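You operate a simulated robot arm through the tools that you are given. There is no shell and no other tool. Be economical: measure what you need, move in short steps, check, and stop when the job is done.

The job below is to be done with a simulated two-armed robot. You get a single attempt, and the scene is never put back.

JOB
Move the grey plug to the middle socket and light the work lamp.
Fine: switch its socket off before you pull it, switch the middle one on after; leave the other plugs and switches.

The check looks at the end state, three seconds after you hand in, the way a careful person would. Anything else that was tipped, shoved, dropped, spilled or broken makes it a failure.

ROBOT AND FRAMES
Two 7-joint arms with two-finger parallel grippers on one trunk, on a base that drives. Base frame: it is fixed to the floor where the robot stands at the start and does not move with it; the origin is under the middle of the robot, x ahead of it, y to its left, z up. Units: mm, rad, N and s.
The left shoulder is at the start at [144, 174, 1005], the right one opposite. With the tool pointing down near the work surface each hand reaches from about 360 to 780 mm from the robot's upright axis, wherever it stands, measured 20 degrees to its own side. Places, roughly: bench socket switch [3900, -2800, 900]; green plug [4000, -2750, 1000]; lamp switch [600, -200, 900]; left socket switch [500, 200, 700]; middle socket [500, 100, 600]; middle socket switch [500, 100, 700]; right socket switch [500, 0, 700]; work lamp [600, -300, 1000]. Payload 3.6 kg a hand.
Tool frame (each hand has its own): the origin (TCP) lies between the finger pads and is the grasp point; the fingertips stand 30 mm ahead of it; z points along the fingers, y is the line along which they close. Largest opening 110 mm; finger width 20, thickness 10; the body of the gripper, 48 by 112 mm, starts 55 mm behind the TCP.
Orientation is told as [roll, pitch, yaw] about the base's x, y, z axes, in that order, counted from this pose: with the fingers straight down and closing along the base's y, the tool's x points along the base's -x, its y along +y and its z along -z.

CONTROLS
- The arms move only by the tool apply_moves. It takes "left_steps", "right_steps" or both (then of equal length, played together; a hand with none holds still); each is a list of rows, each an object of numbers (a shift or turn left out is 0, a gripper value left out holds the last): "x", "y", "z": the shift along the tool's x, y, z in mm; "rx", "ry", "rz": the turn, a rotation vector about the tool's x, y, z in rad. In form: [{"x": .., "y": .., "z": .., "rx": .., "ry": .., "rz": ..}, ...]. A call has 1 to 20 rows; each row shifts and turns the commanded pose from where the row before left it, along the tool's axes as they then stand. "left_grip" and "right_grip" are, for a hand that has rows, the finger opening in mm, from 0 to 110, set as the call begins (left out, the last holds). A row lasts 0.2 s, in which the tool goes at most 50 mm and 0.15 rad; a call with a longer step from one row to the next is refused whole, and so is a gripper value outside its range. A pose out of reach is approached as far as the arm can. The call stops where the force on the tool passes 40 N (or 10 N more than at its start, if that is more) or the arm is blocked; 0.2 s more then pass. Each finger travels about 153 mm/s and halts on what it meets, pressing with about 32 N; the grip force reading is that of the motor and also rises with nothing between the fingers. The clock runs only during rows and for 0.2 s after the last one: add rows that do not move to give the fingers time. The reply holds the time, the measured pose of the TCP, the force on the tool along the base axes, the opening and the grip force, in the units named above and with some noise, with the torque about the TCP (base axes, N m) and any sound that the robot's microphone picked up, and new pictures: "pictures" is both (left out), scene, wrist or none (wrist: the cameras of the hands that moved).
- Cameras (640 x 400 px; columns grow to the right, rows downward): "scene" is now at [244.7, -29.2, 1162.7]; the picture's right is [-0.26, -0.97, 0.00], its down [-0.66, 0.18, -0.73] and it looks along [0.71, -0.19, -0.68] (base axes); focal length 214 px, centre (320, 200). "left" rides on the left gripper at [72, -17, -103] in its tool frame; the picture's right is [0.23, 0.97, 0.00], its down [-0.76, 0.18, -0.62] and it looks along [-0.61, 0.14, 0.78] (tool axes); focal length 222 px, centre (320, 200). "right" rides on the right gripper at [72, 17, -103] in its tool frame; the picture's right is [-0.23, 0.97, 0.00], its down [-0.76, -0.18, -0.62] and it looks along [-0.61, -0.14, 0.78] (tool axes); focal length 222 px, centre (320, 200). There is no depth. A picture from a camera that has moved, and an enlarged one, comes with that camera's place and axes in the base frame and with its lens. The place of the scene camera against the robot may be out by one fixed shift of up to 12 mm in any direction.
- move_column(by): slides the trunk up (or, below 0, down) by that many mm; the arms and the scene camera ride with it, the base frame stays. It gives what a move gives, with no picture.
- steer(legs): drives the robot by 1 to 6 legs, each [ahead, left, turn to the left] in mm, mm and rad, along the robot's own axes; the way and the turn of a leg run together, so that a leg with both is an arc; at most 1500 mm and 3.142 rad a leg. The arms and the cameras ride along, it lands a little off, and it stops where it bumps. It gives what a move gives, and a new picture of the scene camera.
- turn_head(pan, tilt): turns the head with the scene camera to pan (to the left, within 1.501 rad either way) and tilt (down, from -0.506 to 1.204), counted from straight ahead of the robot. It gives what a move gives, and a new picture of the scene camera.
- close_up(camera, box): a new picture of the part [left, top, right, bottom] of that camera's present view, enlarged. No time passes.
- close_job(): hands the job in; it is judged then, once.

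Go step by step. Nothing tells you exact positions but the pictures and the camera data: compare them with the known pose of the tool, close in by small moves and look again before you grip or let go. The budget is 120 turns and 260 pictures, counting those below and the enlarged ones. Unless the task says otherwise, let go and move clear before handing in, and close with one line.

The tools are called as a command line: name --argument value ..., lists and objects as JSON in quotes. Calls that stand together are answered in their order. apply_moves: Moves the arms, as the interface text tells. Its arguments: {"type":"object","properties":{"left_steps":{"type":"array"},"left_grip":{"type":"number"},"right_steps":{"type":"array"},"right_grip":{"type":"number"},"pictures":{"type":"string","enum":["both","scene","wrist","none"]}},"required":[]} The other tools are called the same way: move_column (by) slides the trunk up or down; steer (legs) drives the base; turn_head (pan, tilt) turns the head that bears the scene camera; close_up (camera, box) takes an enlarged picture of a part of a camera's view; close_job () hands the job in.

At the start:

```text
time: 0.0
left_eef_pos: [461.7, 175.3, 990.0]
left_tool_rot: [-0.003, 0.002, 0.003]
left_contact_force: [-0.2, -0.5, 0.6]
left_moment: [0.01, 0.0, 0.0]
left_grip_width: 110.0
left_grasp_force: 0.1
right_eef_pos: [376.4, -168.2, 1045.6]
right_tool_rot: [0.0, 0.003, -0.002]
right_contact_force: [-0.6, 0.1, -0.1]
right_moment: [0.03, -0.02, 0.01]
right_grip_width: 110.0
right_grasp_force: 0.0
trunk travel left (down, up): [-125.0, 638.0]
robot x, y, heading: [-1.4, 2.9, -0.003]
head pan, tilt: [-0.264, 0.747]
```

scene: 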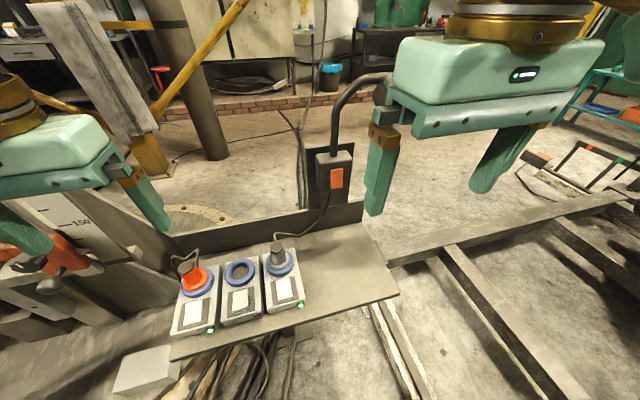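
right: 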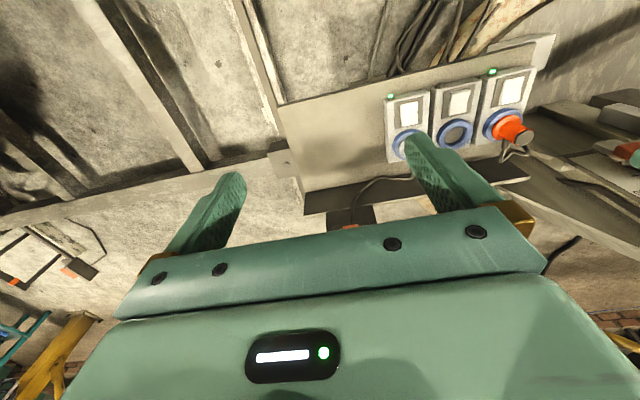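
left: 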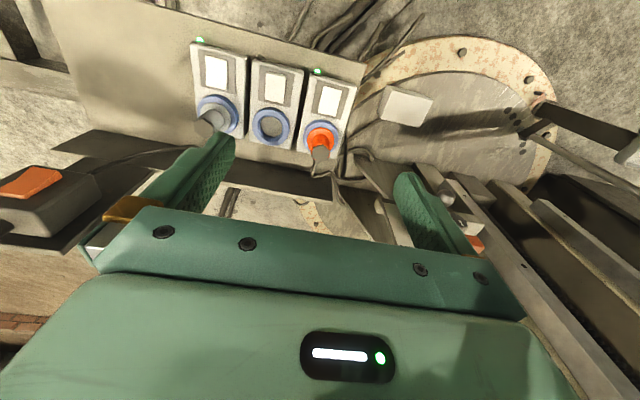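

I see three sockets on a board: orange plug in the left one, the middle empty, the grey plug in the right one, with its cord running to the lamp's switch box. I'll enlarge these first.

close_up --camera "scene" --box '[150, 220, 350, 345]'

close_up --camera "left" --box '[170, 20, 380, 180]'

close_up --camera "scene" --box '[260, 60, 420, 260]'

```text
3.20 times, centred on (250, 282) of scene
camera zoom: at [244.7, -29.2, 1162.7], right [-0.26, -0.97, 0.0], down [-0.66, 0.18, -0.73], along [0.71, -0.19, -0.68], focal length 686 px, centre (544, -64)
```

zoom: 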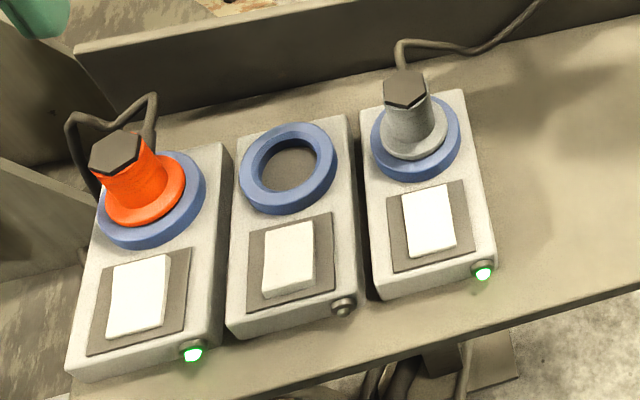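

```text
2.50 times, centred on (275, 100) of left
camera zoom: at [390.9, 158.0, 1093.6], right [-0.23, 0.97, 0.0], down [0.76, 0.18, 0.62], along [0.61, 0.14, -0.78], focal length 555 px, centre (432, 450)
```

zoom: 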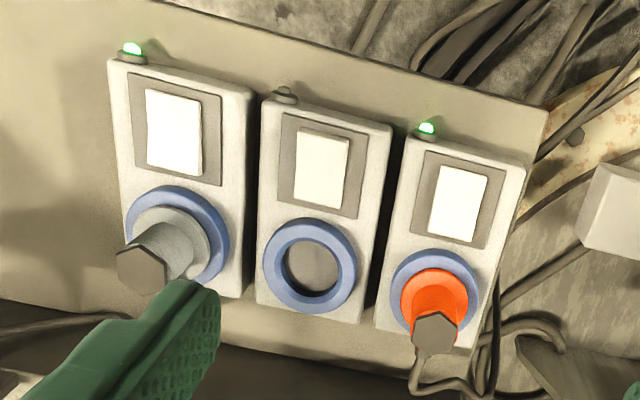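

```text
2.00 times, centred on (340, 160) of scene
camera zoom: at [244.7, -29.2, 1162.7], right [-0.26, -0.97, 0.0], down [-0.66, 0.18, -0.73], along [0.71, -0.19, -0.68], focal length 429 px, centre (280, 280)
```

zoom: 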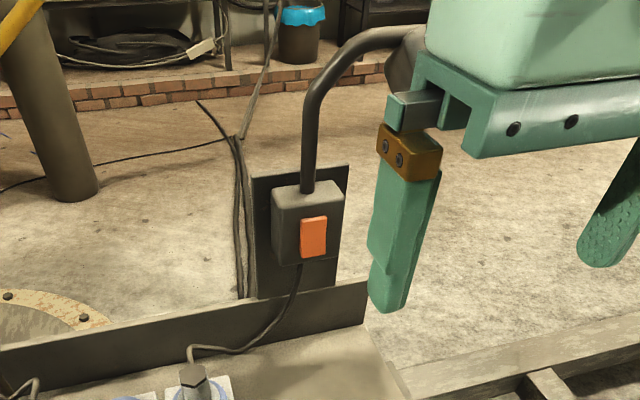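

The plugs stand vertically on flat socket boxes. By triangulation the grey plug's top is near [576,-4,713] and the right rocker near [500,-3,650]. I'll bring the left hand, closed, above the right rocker to see which end is raised.

apply_moves --left_steps '[{"x": 3, "y": -30, "z": 32}, {"x": 3, "y": -30, "z": 32}, {"x": 3, "y": -30, "z": 32}, {"x": 3, "y": -30, "z": 32}, {"x": 3, "y": -30, "z": 32}, {"x": 4, "y": -28, "z": 30}]' --left_grip 0

```text
time: 1.4
left_eef_pos: [442.5, -4.8, 801.2]
left_tool_rot: [-0.002, 0.002, 0.0]
left_contact_force: [-0.1, -0.1, 0.3]
left_moment: [0.02, -0.01, -0.01]
left_grip_width: 0.1
left_grasp_force: 32.1
right_eef_pos: [376.6, -169.0, 1044.9]
right_tool_rot: [0.0, 0.002, -0.002]
right_contact_force: [0.0, -0.2, 0.2]
right_moment: [-0.01, 0.01, 0.01]
right_grip_width: 110.1
right_grasp_force: 0.0
trunk travel left (down, up): [-125.0, 638.0]
robot x, y, heading: [-2.2, -0.5, 0.0]
head pan, tilt: [-0.264, 0.747]
camera scene: at [244.9, -29.7, 1162.6], right [-0.26, -0.97, 0.0], down [-0.66, 0.18, -0.73], along [0.71, -0.19, -0.68], focal length 214 px, centre (320, 200)
camera left: at [372.3, -21.8, 904.2], right [-0.23, 0.97, 0.0], down [0.76, 0.18, 0.62], along [0.61, 0.14, -0.78], focal length 222 px, centre (320, 200)
```

scene: 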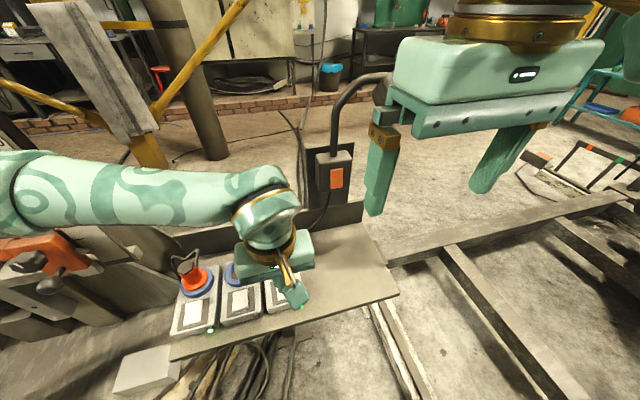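
left: 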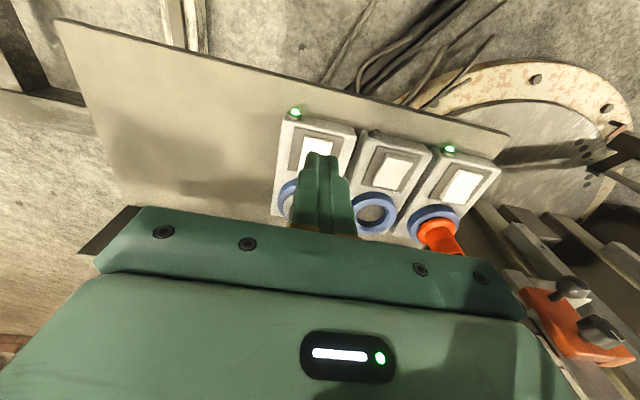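

close_up --camera "left" --box '[265, 90, 505, 240]'

```text
2.67 times, centred on (385, 165) of left
camera zoom: at [372.3, -21.8, 904.2], right [-0.23, 0.97, 0.0], down [0.76, 0.18, 0.62], along [0.61, 0.14, -0.78], focal length 592 px, centre (147, 293)
```

zoom: 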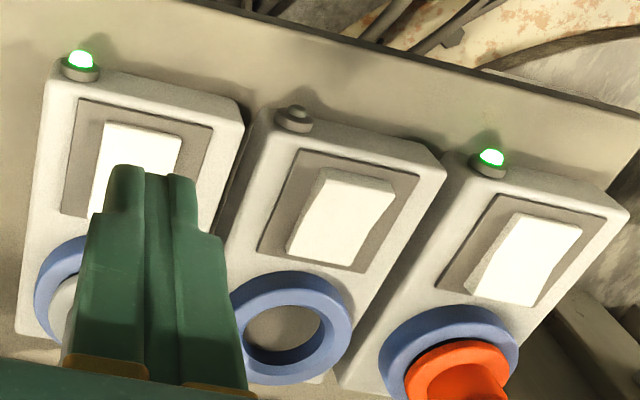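

close_up --camera "left" --box '[355, 140, 435, 190]'

close_up --camera "left" --box '[425, 155, 505, 205]'

```text
8.00 times, centred on (395, 165) of left
camera zoom: at [372.3, -21.8, 904.2], right [-0.23, 0.97, 0.0], down [0.76, 0.18, 0.62], along [0.61, 0.14, -0.78], focal length 1777 px, centre (-280, 480)
```

zoom: 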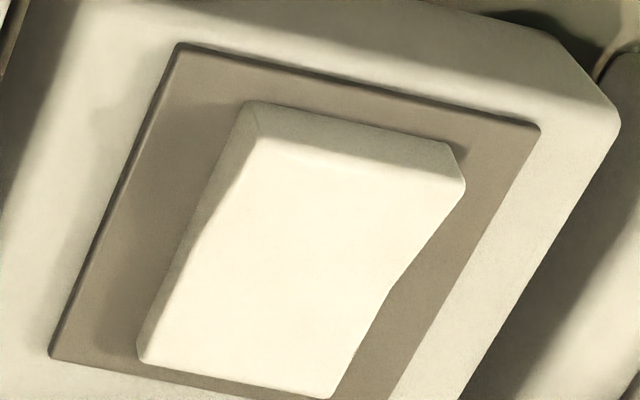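

```text
8.00 times, centred on (465, 180) of left
camera zoom: at [372.3, -21.8, 904.2], right [-0.23, 0.97, 0.0], down [0.76, 0.18, 0.62], along [0.61, 0.14, -0.78], focal length 1777 px, centre (-840, 360)
```

zoom: 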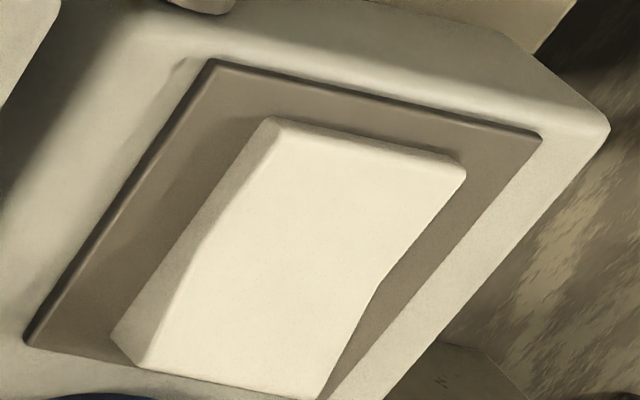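

Clear now: an off rocker (middle) has its robot-side end raised, and an on rocker has its plug-side end raised. To switch the right socket off I press the plug-side end, about x=517.

apply_moves --left_steps '[{"x": -38, "y": 1.5}, {"x": -37, "y": 1.5}, {"z": 40}, {"z": 41}]'

```text
time: 2.4
left_eef_pos: [517.6, -0.2, 717.9]
left_tool_rot: [-0.001, 0.001, 0.003]
left_contact_force: [0.3, -0.3, -0.1]
left_moment: [0.02, 0.01, 0.02]
left_grip_width: 0.1
left_grasp_force: 31.9
right_eef_pos: [376.8, -168.8, 1045.0]
right_tool_rot: [0.0, 0.005, 0.0]
right_contact_force: [0.1, 0.5, 0.2]
right_moment: [0.01, -0.04, 0.0]
right_grip_width: 109.8
right_grasp_force: 0.1
trunk travel left (down, up): [-125.0, 638.0]
robot x, y, heading: [0.5, 0.7, -0.001]
head pan, tilt: [-0.264, 0.747]
camera scene: at [245.1, -29.3, 1162.6], right [-0.26, -0.97, 0.0], down [-0.66, 0.18, -0.73], along [0.71, -0.19, -0.68], focal length 214 px, centre (320, 200)
camera left: at [446.8, -17.0, 821.5], right [-0.23, 0.97, 0.0], down [0.76, 0.18, 0.62], along [0.61, 0.14, -0.78], focal length 222 px, centre (320, 200)
```

scene: 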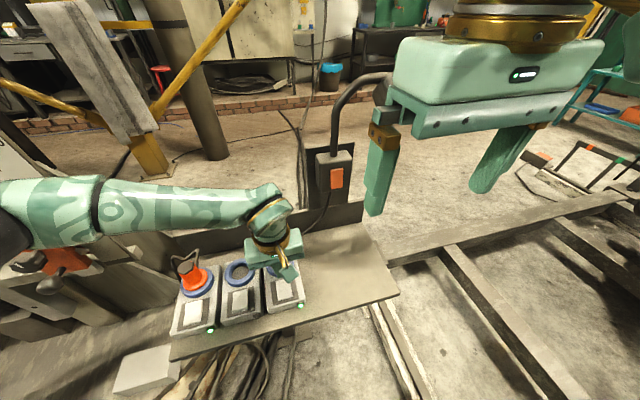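
left: 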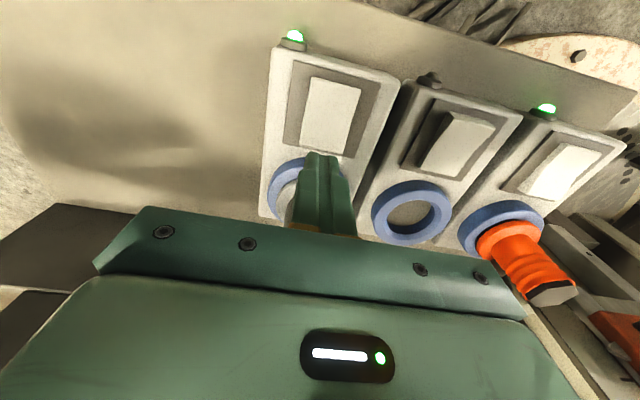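

apply_moves --left_steps '[{"z": 8}, {"z": 8}, {"z": 4}, {"z": 4}, {"z": 4}, {"z": 3}]' --pictures "wrist"

```text
time: 3.9
left_eef_pos: [519.8, -2.0, 695.1]
left_tool_rot: [-0.007, -0.005, 0.007]
left_contact_force: [-3.6, 2.7, 23.2]
left_moment: [0.16, 0.41, 0.05]
left_grip_width: 0.0
left_grasp_force: 32.2
right_eef_pos: [375.1, -166.9, 1046.2]
right_tool_rot: [0.0, -0.002, 0.001]
right_contact_force: [0.8, -1.3, -0.1]
right_moment: [-0.02, 0.03, -0.06]
right_grip_width: 109.9
right_grasp_force: 0.1
trunk travel left (down, up): [-125.0, 638.0]
robot x, y, heading: [0.2, -0.9, 0.003]
head pan, tilt: [-0.264, 0.747]
stopped in row 6 (left hand): the force on the tool passed its limit at 42 N (the readings are from after the stop); the commanded pose is now the measured one
camera left: at [447.5, -17.9, 797.1], right [-0.23, 0.97, -0.01], down [0.76, 0.19, 0.63], along [0.61, 0.14, -0.78], focal length 222 px, centre (320, 200)
```

left: 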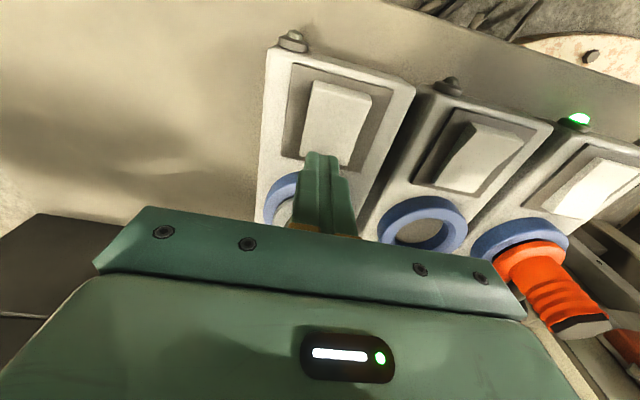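

The right socket's LED is now off. I'll lift off and open the hand, then look at the grey plug.

apply_moves --left_steps '[{"z": -20}, {"z": -45}, {"z": -45, "x": 20}, {"x": 25}, {"x": 25}, {}]' --left_grip 0

apply_moves --left_steps '[{}, {}, {}, {}]' --left_grip 80 --pictures "wrist"

close_up --camera "left" --box '[200, 80, 440, 230]'

close_up --camera "scene" --box '[220, 180, 380, 310]'

```text
time: 5.2
left_eef_pos: [449.2, -1.3, 800.2]
left_tool_rot: [-0.006, -0.003, 0.006]
left_contact_force: [-0.9, -0.5, -1.0]
left_moment: [0.02, -0.02, -0.01]
left_grip_width: 0.0
left_grasp_force: 31.7
right_eef_pos: [374.8, -167.9, 1044.1]
right_tool_rot: [-0.001, 0.001, 0.002]
right_contact_force: [0.1, -0.2, -0.1]
right_moment: [-0.01, 0.02, -0.04]
right_grip_width: 110.2
right_grasp_force: 0.0
trunk travel left (down, up): [-125.0, 638.0]
robot x, y, heading: [-2.4, 0.6, 0.001]
head pan, tilt: [-0.264, 0.747]
camera scene: at [244.9, -29.0, 1162.6], right [-0.26, -0.97, 0.0], down [-0.66, 0.18, -0.73], along [0.71, -0.19, -0.68], focal length 214 px, centre (320, 200)
camera left: at [377.4, -17.4, 904.5], right [-0.23, 0.97, -0.01], down [0.76, 0.18, 0.62], along [0.61, 0.14, -0.78], focal length 222 px, centre (320, 200)
```

scene: 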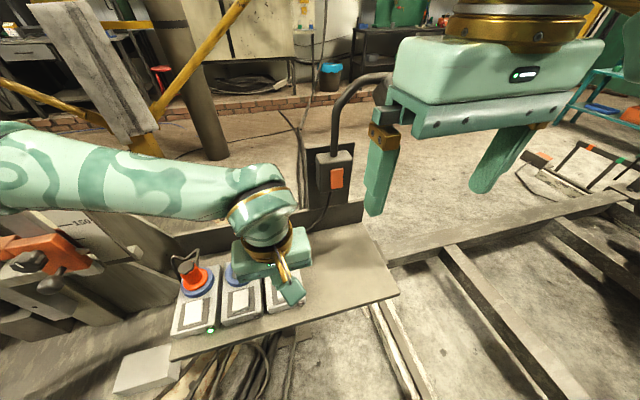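
left: 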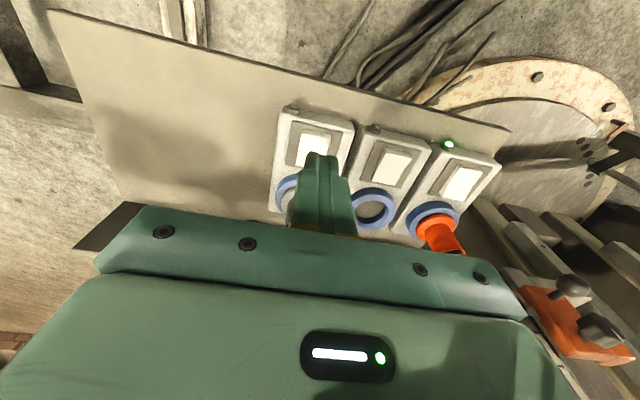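

```text
time: 6.2
left_eef_pos: [447.7, -1.7, 801.3]
left_tool_rot: [-0.004, -0.004, 0.005]
left_contact_force: [0.7, -0.2, -0.1]
left_moment: [0.0, -0.01, 0.01]
left_grip_width: 79.9
left_grasp_force: 0.1
right_eef_pos: [377.9, -167.0, 1045.1]
right_tool_rot: [0.001, 0.001, 0.001]
right_contact_force: [-0.1, 0.2, 0.1]
right_moment: [-0.02, 0.02, 0.01]
right_grip_width: 109.8
right_grasp_force: 0.1
trunk travel left (down, up): [-125.0, 638.0]
robot x, y, heading: [2.7, 4.1, 0.001]
head pan, tilt: [-0.264, 0.747]
camera left: at [377.5, -17.5, 904.5], right [-0.23, 0.97, 0.0], down [0.76, 0.18, 0.62], along [0.61, 0.14, -0.78], focal length 222 px, centre (320, 200)
```

left: 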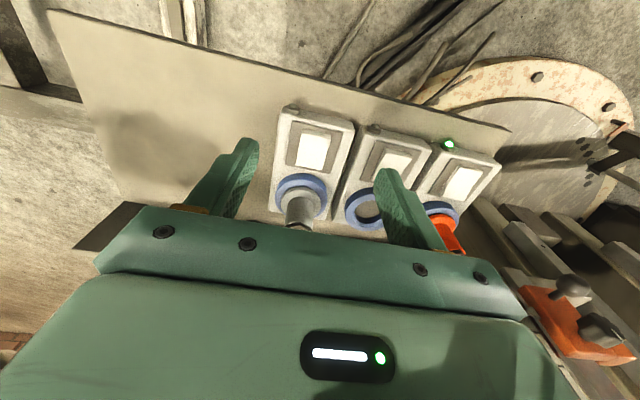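

```text
2.67 times, centred on (320, 155) of left
camera zoom: at [377.5, -17.5, 904.5], right [-0.23, 0.97, 0.0], down [0.76, 0.18, 0.62], along [0.61, 0.14, -0.78], focal length 592 px, centre (320, 320)
```

zoom: 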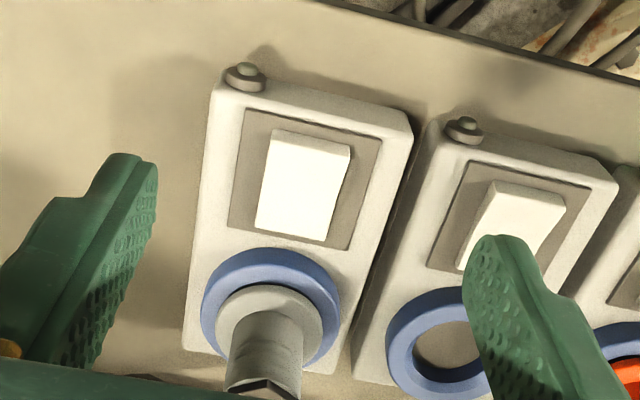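

```text
3.08 times, centred on (300, 245) of scene
camera zoom: at [244.7, -29.0, 1162.7], right [-0.26, -0.97, 0.0], down [-0.66, 0.18, -0.73], along [0.71, -0.19, -0.68], focal length 660 px, centre (382, 62)
```

zoom: 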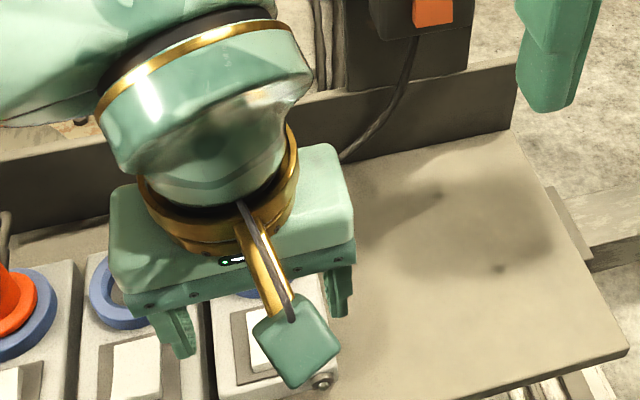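

The grey plug's axis is near [574,1], and its body is free above the flange. I'll move over it with the fingers open in y, part of the way down, and check.

apply_moves --left_steps '[{"x": -42, "y": 1}, {"x": -42, "y": 1}, {"x": -42, "y": 1}, {"z": 30}, {"z": 30}, {}]'

close_up --camera "left" --box '[200, 80, 440, 230]'

```text
time: 7.7
left_eef_pos: [575.2, 4.1, 740.4]
left_tool_rot: [-0.003, -0.004, 0.004]
left_contact_force: [-0.3, -0.3, 0.6]
left_moment: [0.02, 0.0, -0.03]
left_grip_width: 79.9
left_grasp_force: 0.1
right_eef_pos: [374.8, -168.1, 1044.4]
right_tool_rot: [-0.001, 0.003, 0.002]
right_contact_force: [0.1, 0.1, 0.7]
right_moment: [0.0, -0.01, 0.02]
right_grip_width: 110.0
right_grasp_force: 0.0
trunk travel left (down, up): [-125.0, 638.0]
robot x, y, heading: [-0.8, -3.3, 0.003]
head pan, tilt: [-0.264, 0.747]
camera scene: at [244.5, -29.0, 1162.8], right [-0.26, -0.97, 0.0], down [-0.66, 0.18, -0.73], along [0.71, -0.19, -0.68], focal length 214 px, centre (320, 200)
camera left: at [503.6, -13.7, 844.3], right [-0.23, 0.97, 0.0], down [0.76, 0.18, 0.63], along [0.61, 0.14, -0.78], focal length 222 px, centre (320, 200)
```

scene: 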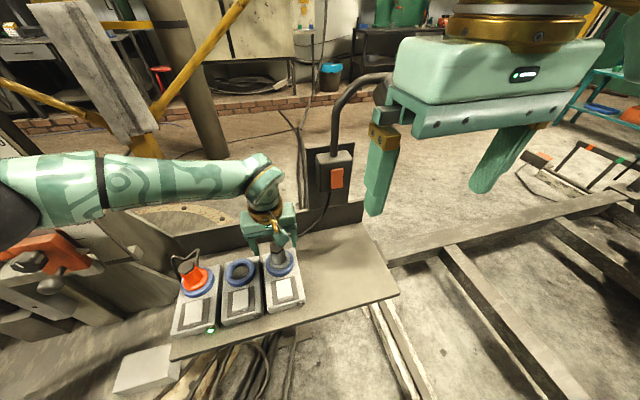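
left: 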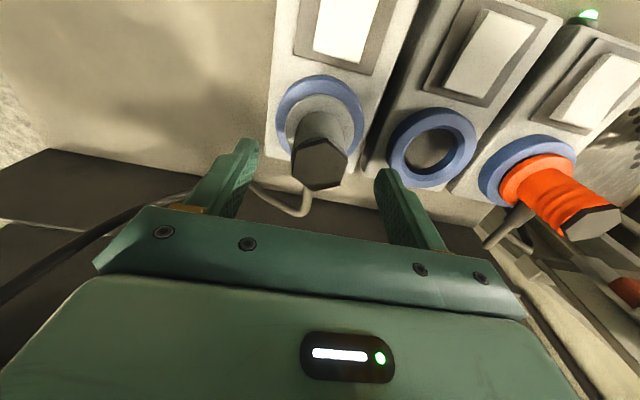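

```text
2.67 times, centred on (320, 155) of left
camera zoom: at [503.6, -13.7, 844.3], right [-0.23, 0.97, 0.0], down [0.76, 0.18, 0.63], along [0.61, 0.14, -0.78], focal length 592 px, centre (320, 320)
```

zoom: 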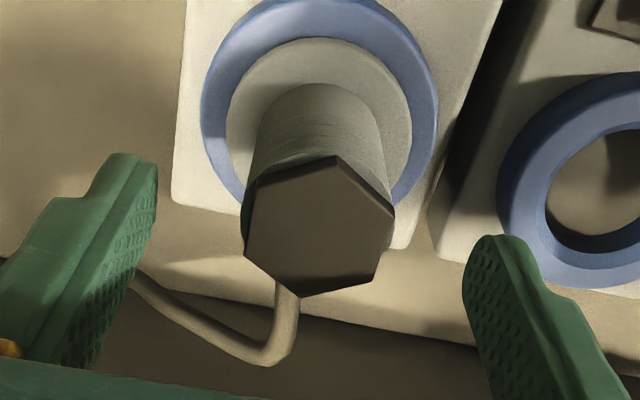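

Seen from two places, the plug's top is near [568,1,725] and its hex flats face ±y, so this grasp suits it. I'll correct by about 8 mm in x and 3 mm in y, go down to z≈713 and close.

apply_moves --left_steps '[{"x": 7, "y": -3}, {"z": 14}, {"z": 13}, {}]' --pictures "wrist"

close_up --camera "scene" --box '[220, 180, 380, 310]'

```text
time: 8.7
left_eef_pos: [570.0, -0.3, 714.8]
left_tool_rot: [-0.003, -0.003, 0.005]
left_contact_force: [1.4, 0.5, 0.4]
left_moment: [0.0, 0.02, 0.01]
left_grip_width: 80.1
left_grasp_force: 0.1
right_eef_pos: [376.2, -167.1, 1045.7]
right_tool_rot: [0.001, 0.003, 0.001]
right_contact_force: [-0.2, -0.8, 1.0]
right_moment: [-0.01, -0.01, -0.01]
right_grip_width: 110.3
right_grasp_force: 0.0
trunk travel left (down, up): [-125.0, 638.0]
robot x, y, heading: [0.8, -1.6, -0.001]
head pan, tilt: [-0.264, 0.747]
camera left: at [497.0, -17.9, 817.5], right [-0.23, 0.97, 0.0], down [0.76, 0.18, 0.62], along [0.61, 0.14, -0.78], focal length 222 px, centre (320, 200)
```

left: 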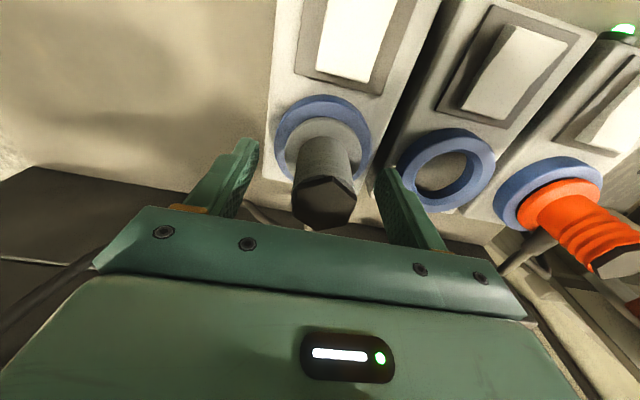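

```text
3.08 times, centred on (300, 245) of scene
camera zoom: at [244.7, -29.0, 1162.7], right [-0.26, -0.97, 0.0], down [-0.66, 0.18, -0.73], along [0.71, -0.19, -0.68], focal length 660 px, centre (382, 62)
```

zoom: 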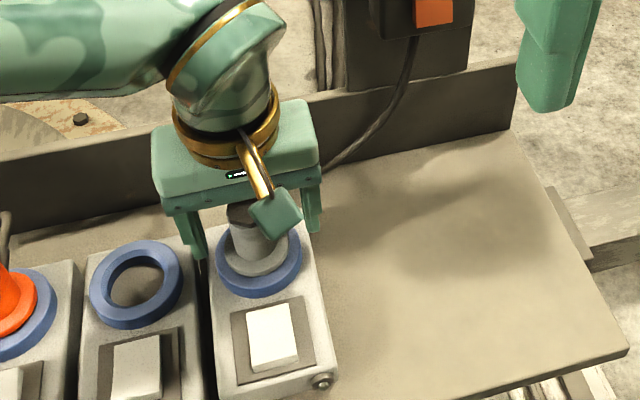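

apply_moves --left_steps '[{"y": 1.5}, {}, {}, {}]' --left_grip 0 --pictures "wrist"

```text
time: 9.7
left_eef_pos: [568.3, -0.7, 714.6]
left_tool_rot: [-0.004, -0.004, 0.005]
left_contact_force: [0.0, 0.8, 0.5]
left_moment: [0.09, -0.03, -0.01]
left_grip_width: 34.1
left_grasp_force: 31.6
right_eef_pos: [376.2, -167.1, 1045.8]
right_tool_rot: [0.001, 0.002, 0.001]
right_contact_force: [-0.1, -0.4, -0.2]
right_moment: [-0.06, 0.01, -0.01]
right_grip_width: 109.9
right_grasp_force: 0.1
trunk travel left (down, up): [-125.0, 638.0]
robot x, y, heading: [2.0, -1.0, -0.002]
head pan, tilt: [-0.264, 0.747]
camera left: at [497.0, -16.1, 817.7], right [-0.23, 0.97, 0.0], down [0.76, 0.18, 0.62], along [0.61, 0.14, -0.78], focal length 222 px, centre (320, 200)
```

left: 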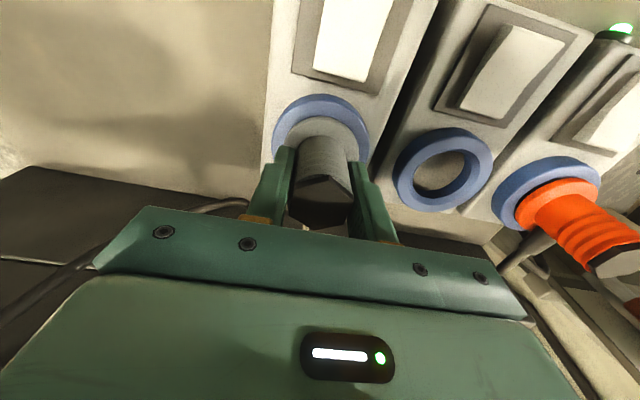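

The plug is gripped at a width of 34 mm. Now I'll pull straight up in short steps.

apply_moves --left_steps '[{"z": -4}, {"z": -4}, {"z": -6}, {"z": -8}, {"z": -10}, {"z": -10}, {}]'

```text
time: 11.2
left_eef_pos: [568.1, 1.2, 756.8]
left_tool_rot: [-0.003, -0.002, 0.005]
left_contact_force: [-0.3, 0.5, -1.3]
left_moment: [0.0, 0.0, 0.0]
left_grip_width: 34.1
left_grasp_force: 31.8
right_eef_pos: [376.3, -167.7, 1045.2]
right_tool_rot: [-0.001, 0.002, 0.003]
right_contact_force: [0.5, 0.1, -0.5]
right_moment: [0.04, 0.03, 0.03]
right_grip_width: 109.9
right_grasp_force: 0.0
trunk travel left (down, up): [-125.0, 638.0]
robot x, y, heading: [0.5, -2.7, -0.0]
head pan, tilt: [-0.264, 0.747]
camera scene: at [244.9, -29.0, 1162.6], right [-0.26, -0.97, 0.0], down [-0.66, 0.18, -0.73], along [0.71, -0.19, -0.68], focal length 214 px, centre (320, 200)
camera left: at [497.1, -15.8, 859.5], right [-0.23, 0.97, 0.0], down [0.76, 0.18, 0.62], along [0.61, 0.14, -0.78], focal length 222 px, centre (320, 200)
```

scene: 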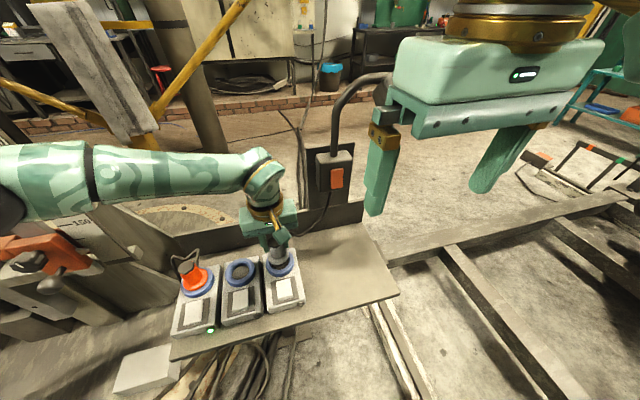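
left: 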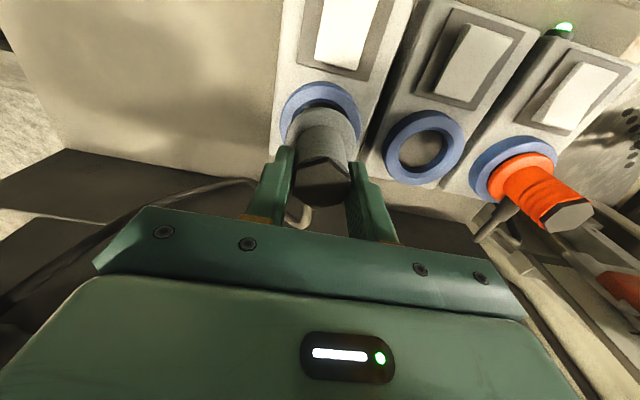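

The plug came out easily. I'll raise it a little more, then measure the two rings to get the exact spacing.

apply_moves --left_steps '[{"z": -15}, {"z": -15}, {}]' --pictures "none"

close_up --camera "left" --box '[260, 60, 500, 210]'

close_up --camera "scene" --box '[220, 210, 340, 310]'

```text
time: 12.1
left_eef_pos: [568.5, 1.0, 786.5]
left_tool_rot: [-0.003, -0.003, 0.005]
left_contact_force: [0.2, -0.9, -1.7]
left_moment: [-0.02, 0.04, 0.01]
left_grip_width: 34.3
left_grasp_force: 32.4
right_eef_pos: [375.6, -167.0, 1045.5]
right_tool_rot: [0.0, 0.001, 0.002]
right_contact_force: [-0.8, -0.5, 0.3]
right_moment: [0.01, 0.01, -0.03]
right_grip_width: 110.1
right_grasp_force: 0.1
trunk travel left (down, up): [-125.0, 638.0]
robot x, y, heading: [-3.1, 0.7, 0.003]
head pan, tilt: [-0.264, 0.747]
```

```text
2.67 times, centred on (380, 135) of left
camera zoom: at [496.6, -15.5, 889.8], right [-0.23, 0.97, 0.0], down [0.76, 0.18, 0.62], along [0.61, 0.14, -0.78], focal length 592 px, centre (160, 373)
```

zoom: 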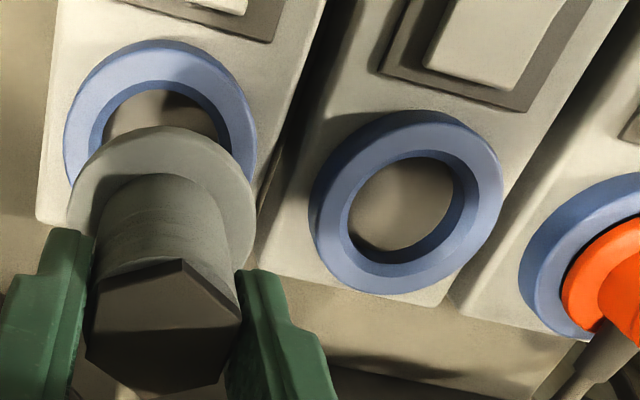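

```text
4.00 times, centred on (280, 260) of scene
camera zoom: at [244.9, -29.0, 1162.6], right [-0.26, -0.97, 0.0], down [-0.66, 0.18, -0.73], along [0.71, -0.19, -0.68], focal length 858 px, centre (480, -40)
```

zoom: 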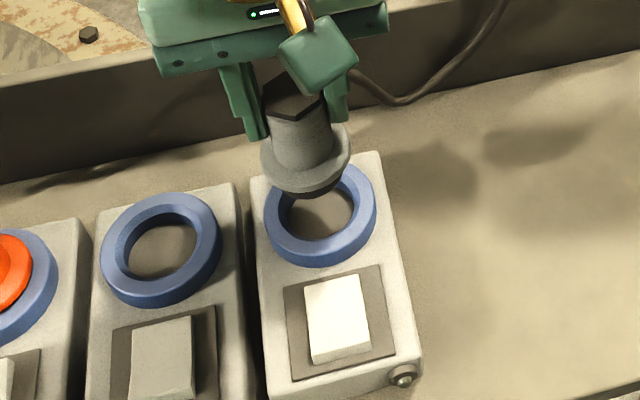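

The ring spacing is about +99.5 mm in y with nearly no change in x. I'll carry the plug above the middle socket and compare.

apply_moves --left_steps '[{"y": 25}, {"y": 25}, {"y": 25}, {"y": 24.5, "x": -1}, {}]'

close_up --camera "left" --box '[240, 60, 480, 210]'

close_up --camera "scene" --box '[200, 210, 320, 310]'

```text
time: 13.2
left_eef_pos: [568.4, 101.2, 784.5]
left_tool_rot: [-0.002, -0.005, 0.006]
left_contact_force: [-0.5, 0.3, -1.9]
left_moment: [-0.03, 0.05, -0.02]
left_grip_width: 33.8
left_grasp_force: 32.0
right_eef_pos: [377.2, -167.0, 1045.9]
right_tool_rot: [0.0, 0.002, 0.001]
right_contact_force: [-0.3, -1.3, 0.0]
right_moment: [0.03, 0.0, 0.0]
right_grip_width: 109.9
right_grasp_force: 0.1
trunk travel left (down, up): [-125.0, 638.0]
robot x, y, heading: [3.7, 3.9, 0.004]
head pan, tilt: [-0.264, 0.747]
camera scene: at [244.9, -29.1, 1162.7], right [-0.26, -0.97, 0.0], down [-0.66, 0.18, -0.73], along [0.71, -0.19, -0.68], focal length 214 px, centre (320, 200)
camera left: at [497.2, 84.6, 888.1], right [-0.23, 0.97, 0.0], down [0.76, 0.18, 0.62], along [0.61, 0.14, -0.78], focal length 222 px, centre (320, 200)
```

scene: 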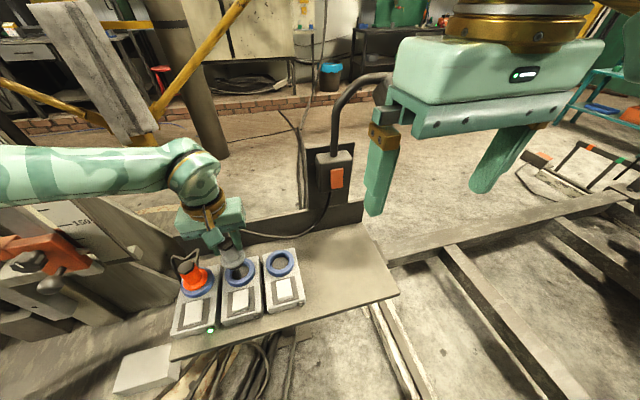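
left: 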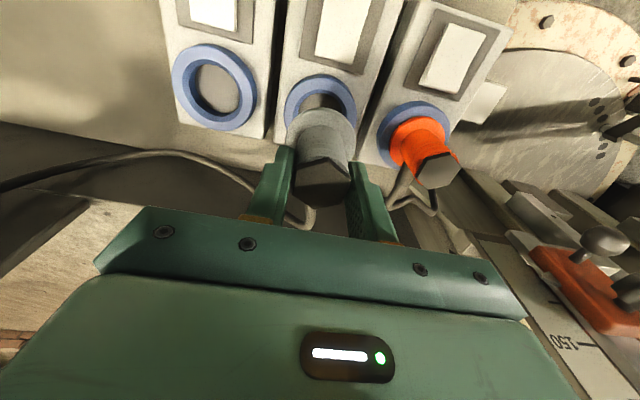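

```text
2.67 times, centred on (360, 135) of left
camera zoom: at [497.2, 84.6, 888.1], right [-0.23, 0.97, 0.0], down [0.76, 0.18, 0.62], along [0.61, 0.14, -0.78], focal length 592 px, centre (213, 373)
```

zoom: 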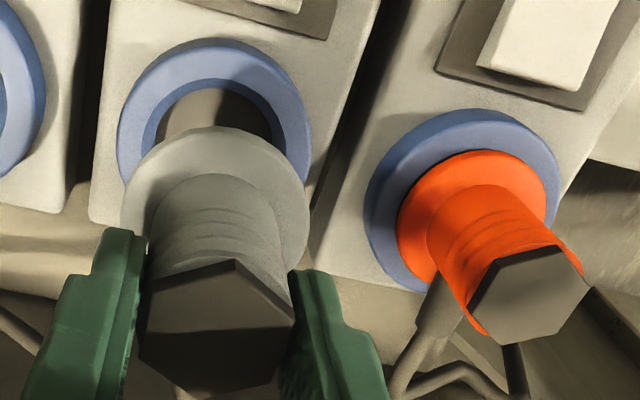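

```text
4.00 times, centred on (260, 260) of scene
camera zoom: at [244.9, -29.1, 1162.7], right [-0.26, -0.97, 0.0], down [-0.66, 0.18, -0.73], along [0.71, -0.19, -0.68], focal length 858 px, centre (560, -40)
```

zoom: 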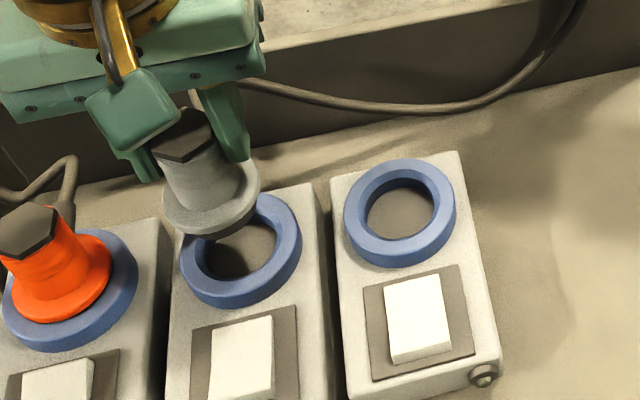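

The ring sits against the plug's flange exactly as the right ring did before, to within a pixel. I'll lower the plug, slowly at the end.

apply_moves --left_steps '[{"z": 15}, {"z": 15}, {"z": 8}, {"z": 6}, {"z": 5}, {"z": 5}, {"z": 4}, {"z": 4}, {"z": 4}, {"z": 3}, {"z": 2}, {}]'

```text
time: 15.1
left_eef_pos: [568.3, 100.6, 731.8]
left_tool_rot: [-0.009, -0.01, 0.01]
left_contact_force: [-10.4, 3.8, 25.5]
left_moment: [0.55, 0.6, 0.16]
left_grip_width: 34.5
left_grasp_force: 31.2
right_eef_pos: [373.5, -166.0, 1046.7]
right_tool_rot: [0.0, -0.002, 0.005]
right_contact_force: [-0.3, 0.5, -0.4]
right_moment: [0.0, 0.02, 0.0]
right_grip_width: 110.2
right_grasp_force: 0.1
trunk travel left (down, up): [-125.0, 638.0]
robot x, y, heading: [0.2, -0.8, 0.003]
head pan, tilt: [-0.264, 0.747]
stopped in row 9 (left hand): the force on the tool passed its limit at 43 N (the readings are from after the stop); the commanded pose is now the measured one
camera scene: at [241.6, -28.2, 1163.6], right [-0.26, -0.97, 0.0], down [-0.65, 0.18, -0.74], along [0.71, -0.19, -0.68], focal length 214 px, centre (320, 200)
camera left: at [496.7, 83.7, 833.6], right [-0.24, 0.97, -0.01], down [0.75, 0.19, 0.63], along [0.61, 0.14, -0.78], focal length 222 px, centre (320, 200)
```

scene: 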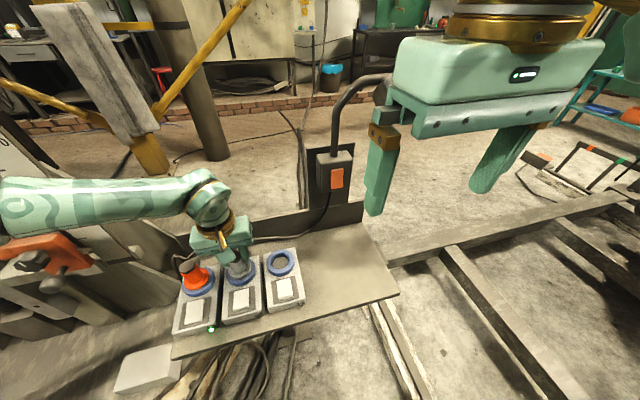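
left: 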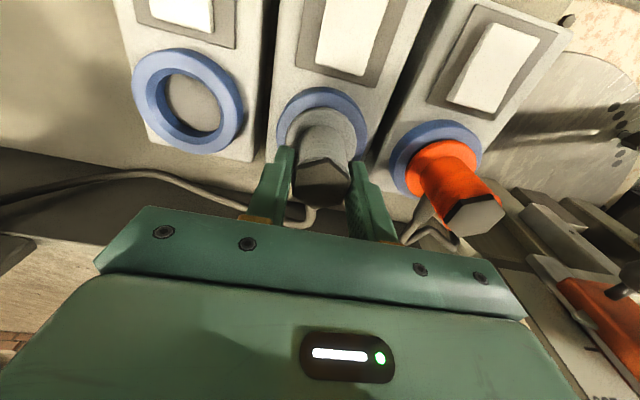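

The plug caught on the rim about 17 mm short of seated. I'll look closely at how it sits.

close_up --camera "left" --box '[250, 70, 410, 220]'

close_up --camera "scene" --box '[200, 230, 280, 300]'

```text
2.67 times, centred on (330, 145) of left
camera zoom: at [496.7, 83.7, 833.6], right [-0.24, 0.97, -0.01], down [0.75, 0.19, 0.63], along [0.61, 0.14, -0.78], focal length 592 px, centre (293, 347)
```

zoom: 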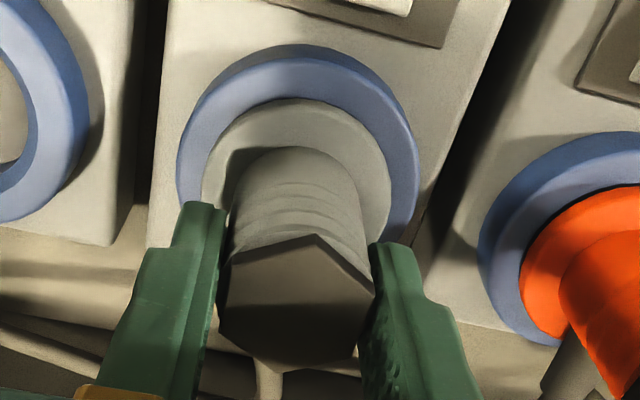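

```text
5.71 times, centred on (240, 265) of scene
camera zoom: at [241.6, -28.2, 1163.6], right [-0.26, -0.97, 0.0], down [-0.65, 0.18, -0.74], along [0.71, -0.19, -0.68], focal length 1226 px, centre (777, -171)
```

zoom: 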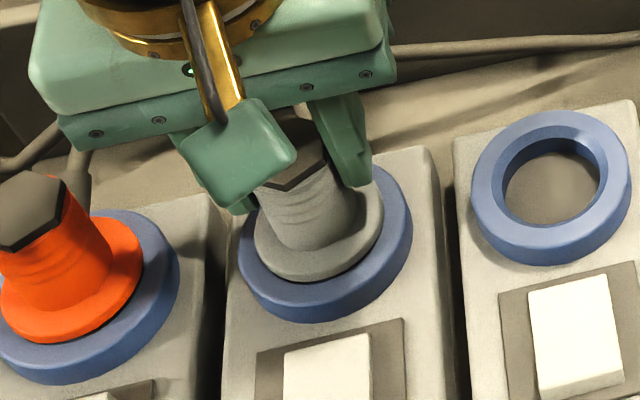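

The side force and a 2-pixel difference both suggest the plug is about 1 mm too far in +x. I'll lift back to the reference height, straighten the small tilt, shift 1 mm and compare again.

apply_moves --left_steps '[{"z": -5, "rx": -0.006, "ry": 0.006, "rz": 0.004}, {"z": -15}, {"z": -17}, {"z": -17, "x": 1}, {}, {}]' --pictures "none"

close_up --camera "left" --box '[260, 60, 500, 210]'

```text
time: 16.5
left_eef_pos: [569.0, 101.1, 782.8]
left_tool_rot: [-0.002, -0.004, 0.002]
left_contact_force: [0.5, -0.1, -2.0]
left_moment: [-0.01, 0.0, -0.03]
left_grip_width: 34.2
left_grasp_force: 32.1
right_eef_pos: [375.7, -166.5, 1045.9]
right_tool_rot: [0.001, 0.004, 0.001]
right_contact_force: [-0.2, -0.5, -0.4]
right_moment: [-0.02, 0.02, -0.02]
right_grip_width: 109.9
right_grasp_force: 0.0
trunk travel left (down, up): [-125.0, 638.0]
robot x, y, heading: [2.2, 0.8, 0.008]
head pan, tilt: [-0.264, 0.747]
```

```text
2.67 times, centred on (380, 135) of left
camera zoom: at [498.6, 83.4, 884.7], right [-0.23, 0.97, 0.0], down [0.76, 0.18, 0.63], along [0.61, 0.14, -0.78], focal length 592 px, centre (160, 373)
```

zoom: 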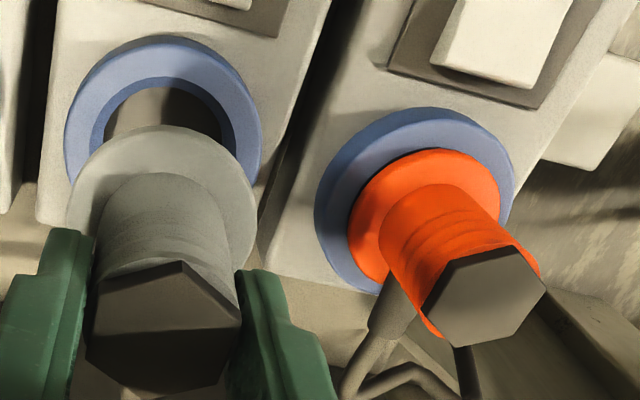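

Relative to the reference, the plug is still about 2 mm too far in +x and slightly too far in -y. I'll correct and compare at the same height.

apply_moves --left_steps '[{"z": -3.5, "x": 2.2, "y": 0.8}, {}, {}]' --pictures "none"

close_up --camera "left" --box '[260, 60, 500, 210]'

```text
time: 17.3
left_eef_pos: [567.3, 101.5, 785.3]
left_tool_rot: [-0.003, -0.004, 0.004]
left_contact_force: [-0.7, 0.2, -0.6]
left_moment: [-0.02, 0.01, 0.01]
left_grip_width: 34.2
left_grasp_force: 31.9
right_eef_pos: [375.5, -166.3, 1044.7]
right_tool_rot: [0.001, 0.002, 0.001]
right_contact_force: [0.1, 0.0, 0.1]
right_moment: [0.02, 0.01, 0.05]
right_grip_width: 109.9
right_grasp_force: 0.2
trunk travel left (down, up): [-125.0, 638.0]
robot x, y, heading: [4.8, 5.3, 0.003]
head pan, tilt: [-0.264, 0.747]
```

```text
2.67 times, centred on (380, 135) of left
camera zoom: at [496.5, 84.2, 888.2], right [-0.23, 0.97, 0.0], down [0.76, 0.18, 0.63], along [0.61, 0.14, -0.78], focal length 592 px, centre (160, 373)
```

zoom: 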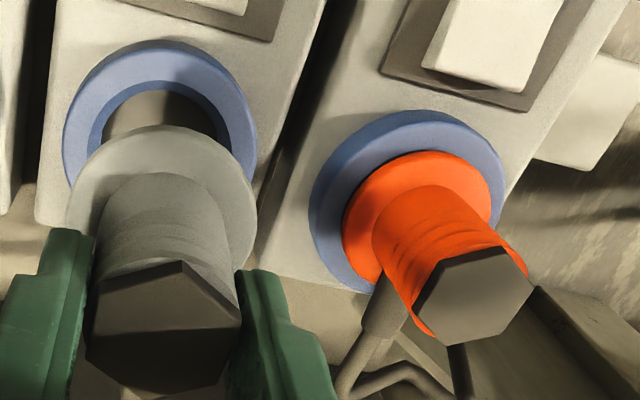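

The view now matches the reference. I'll lower again, with fine steps at the entry.

apply_moves --left_steps '[{"z": 15}, {"z": 15}, {"z": 10}, {"z": 5}, {"z": 3}, {"z": 3}, {"z": 3}, {"z": 3}, {"z": 3}, {"z": 3}, {"z": 3}, {"z": 2}, {"z": 2}, {}]' --pictures "wrist"

```text
time: 19.4
left_eef_pos: [567.4, 101.2, 730.8]
left_tool_rot: [-0.005, -0.01, 0.007]
left_contact_force: [-9.7, 3.3, 24.9]
left_moment: [0.6, 0.54, 0.19]
left_grip_width: 34.2
left_grasp_force: 32.0
right_eef_pos: [372.3, -165.6, 1045.4]
right_tool_rot: [0.001, -0.002, 0.003]
right_contact_force: [0.0, -0.2, -0.7]
right_moment: [0.01, -0.02, -0.01]
right_grip_width: 110.1
right_grasp_force: 0.0
trunk travel left (down, up): [-125.0, 638.0]
robot x, y, heading: [0.6, 4.8, 0.002]
head pan, tilt: [-0.264, 0.747]
stopped in row 10 (left hand): the force on the tool passed its limit at 44 N (the readings are from after the stop); the commanded pose is now the measured one
camera left: at [495.1, 84.6, 833.7], right [-0.24, 0.97, -0.01], down [0.75, 0.19, 0.63], along [0.61, 0.14, -0.78], focal length 222 px, centre (320, 200)
```

left: 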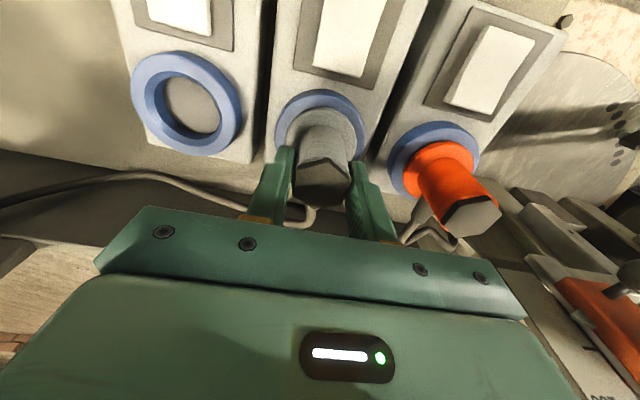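

The stop height repeats exactly. Comparing pictures, the hex sits about 17 mm lower in the fingers than when I gripped it, so the hand slipped during the pull. The plug may therefore already be fully seated, so I'll check.

close_up --camera "scene" --box '[170, 230, 310, 318]'

close_up --camera "left" --box '[250, 70, 510, 240]'

```text
4.55 times, centred on (240, 274) of scene
camera zoom: at [241.6, -27.8, 1163.6], right [-0.26, -0.97, 0.0], down [-0.65, 0.17, -0.74], along [0.71, -0.19, -0.68], focal length 975 px, centre (684, -136)
```

zoom: 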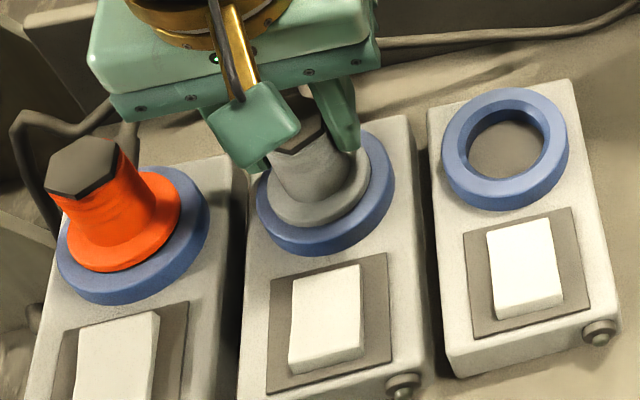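

```text
2.35 times, centred on (380, 155) of left
camera zoom: at [495.1, 84.6, 833.7], right [-0.24, 0.97, -0.01], down [0.75, 0.19, 0.63], along [0.61, 0.14, -0.78], focal length 523 px, centre (179, 306)
```

zoom: 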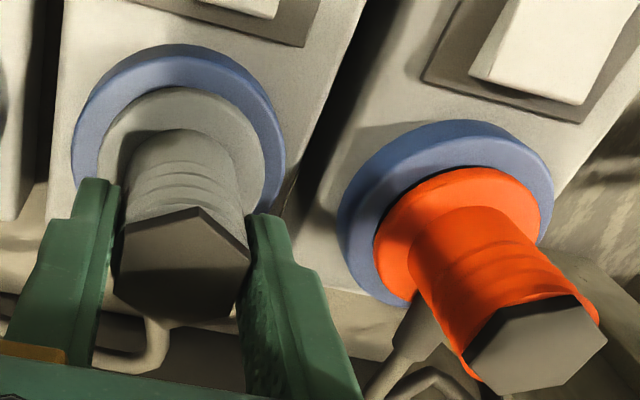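

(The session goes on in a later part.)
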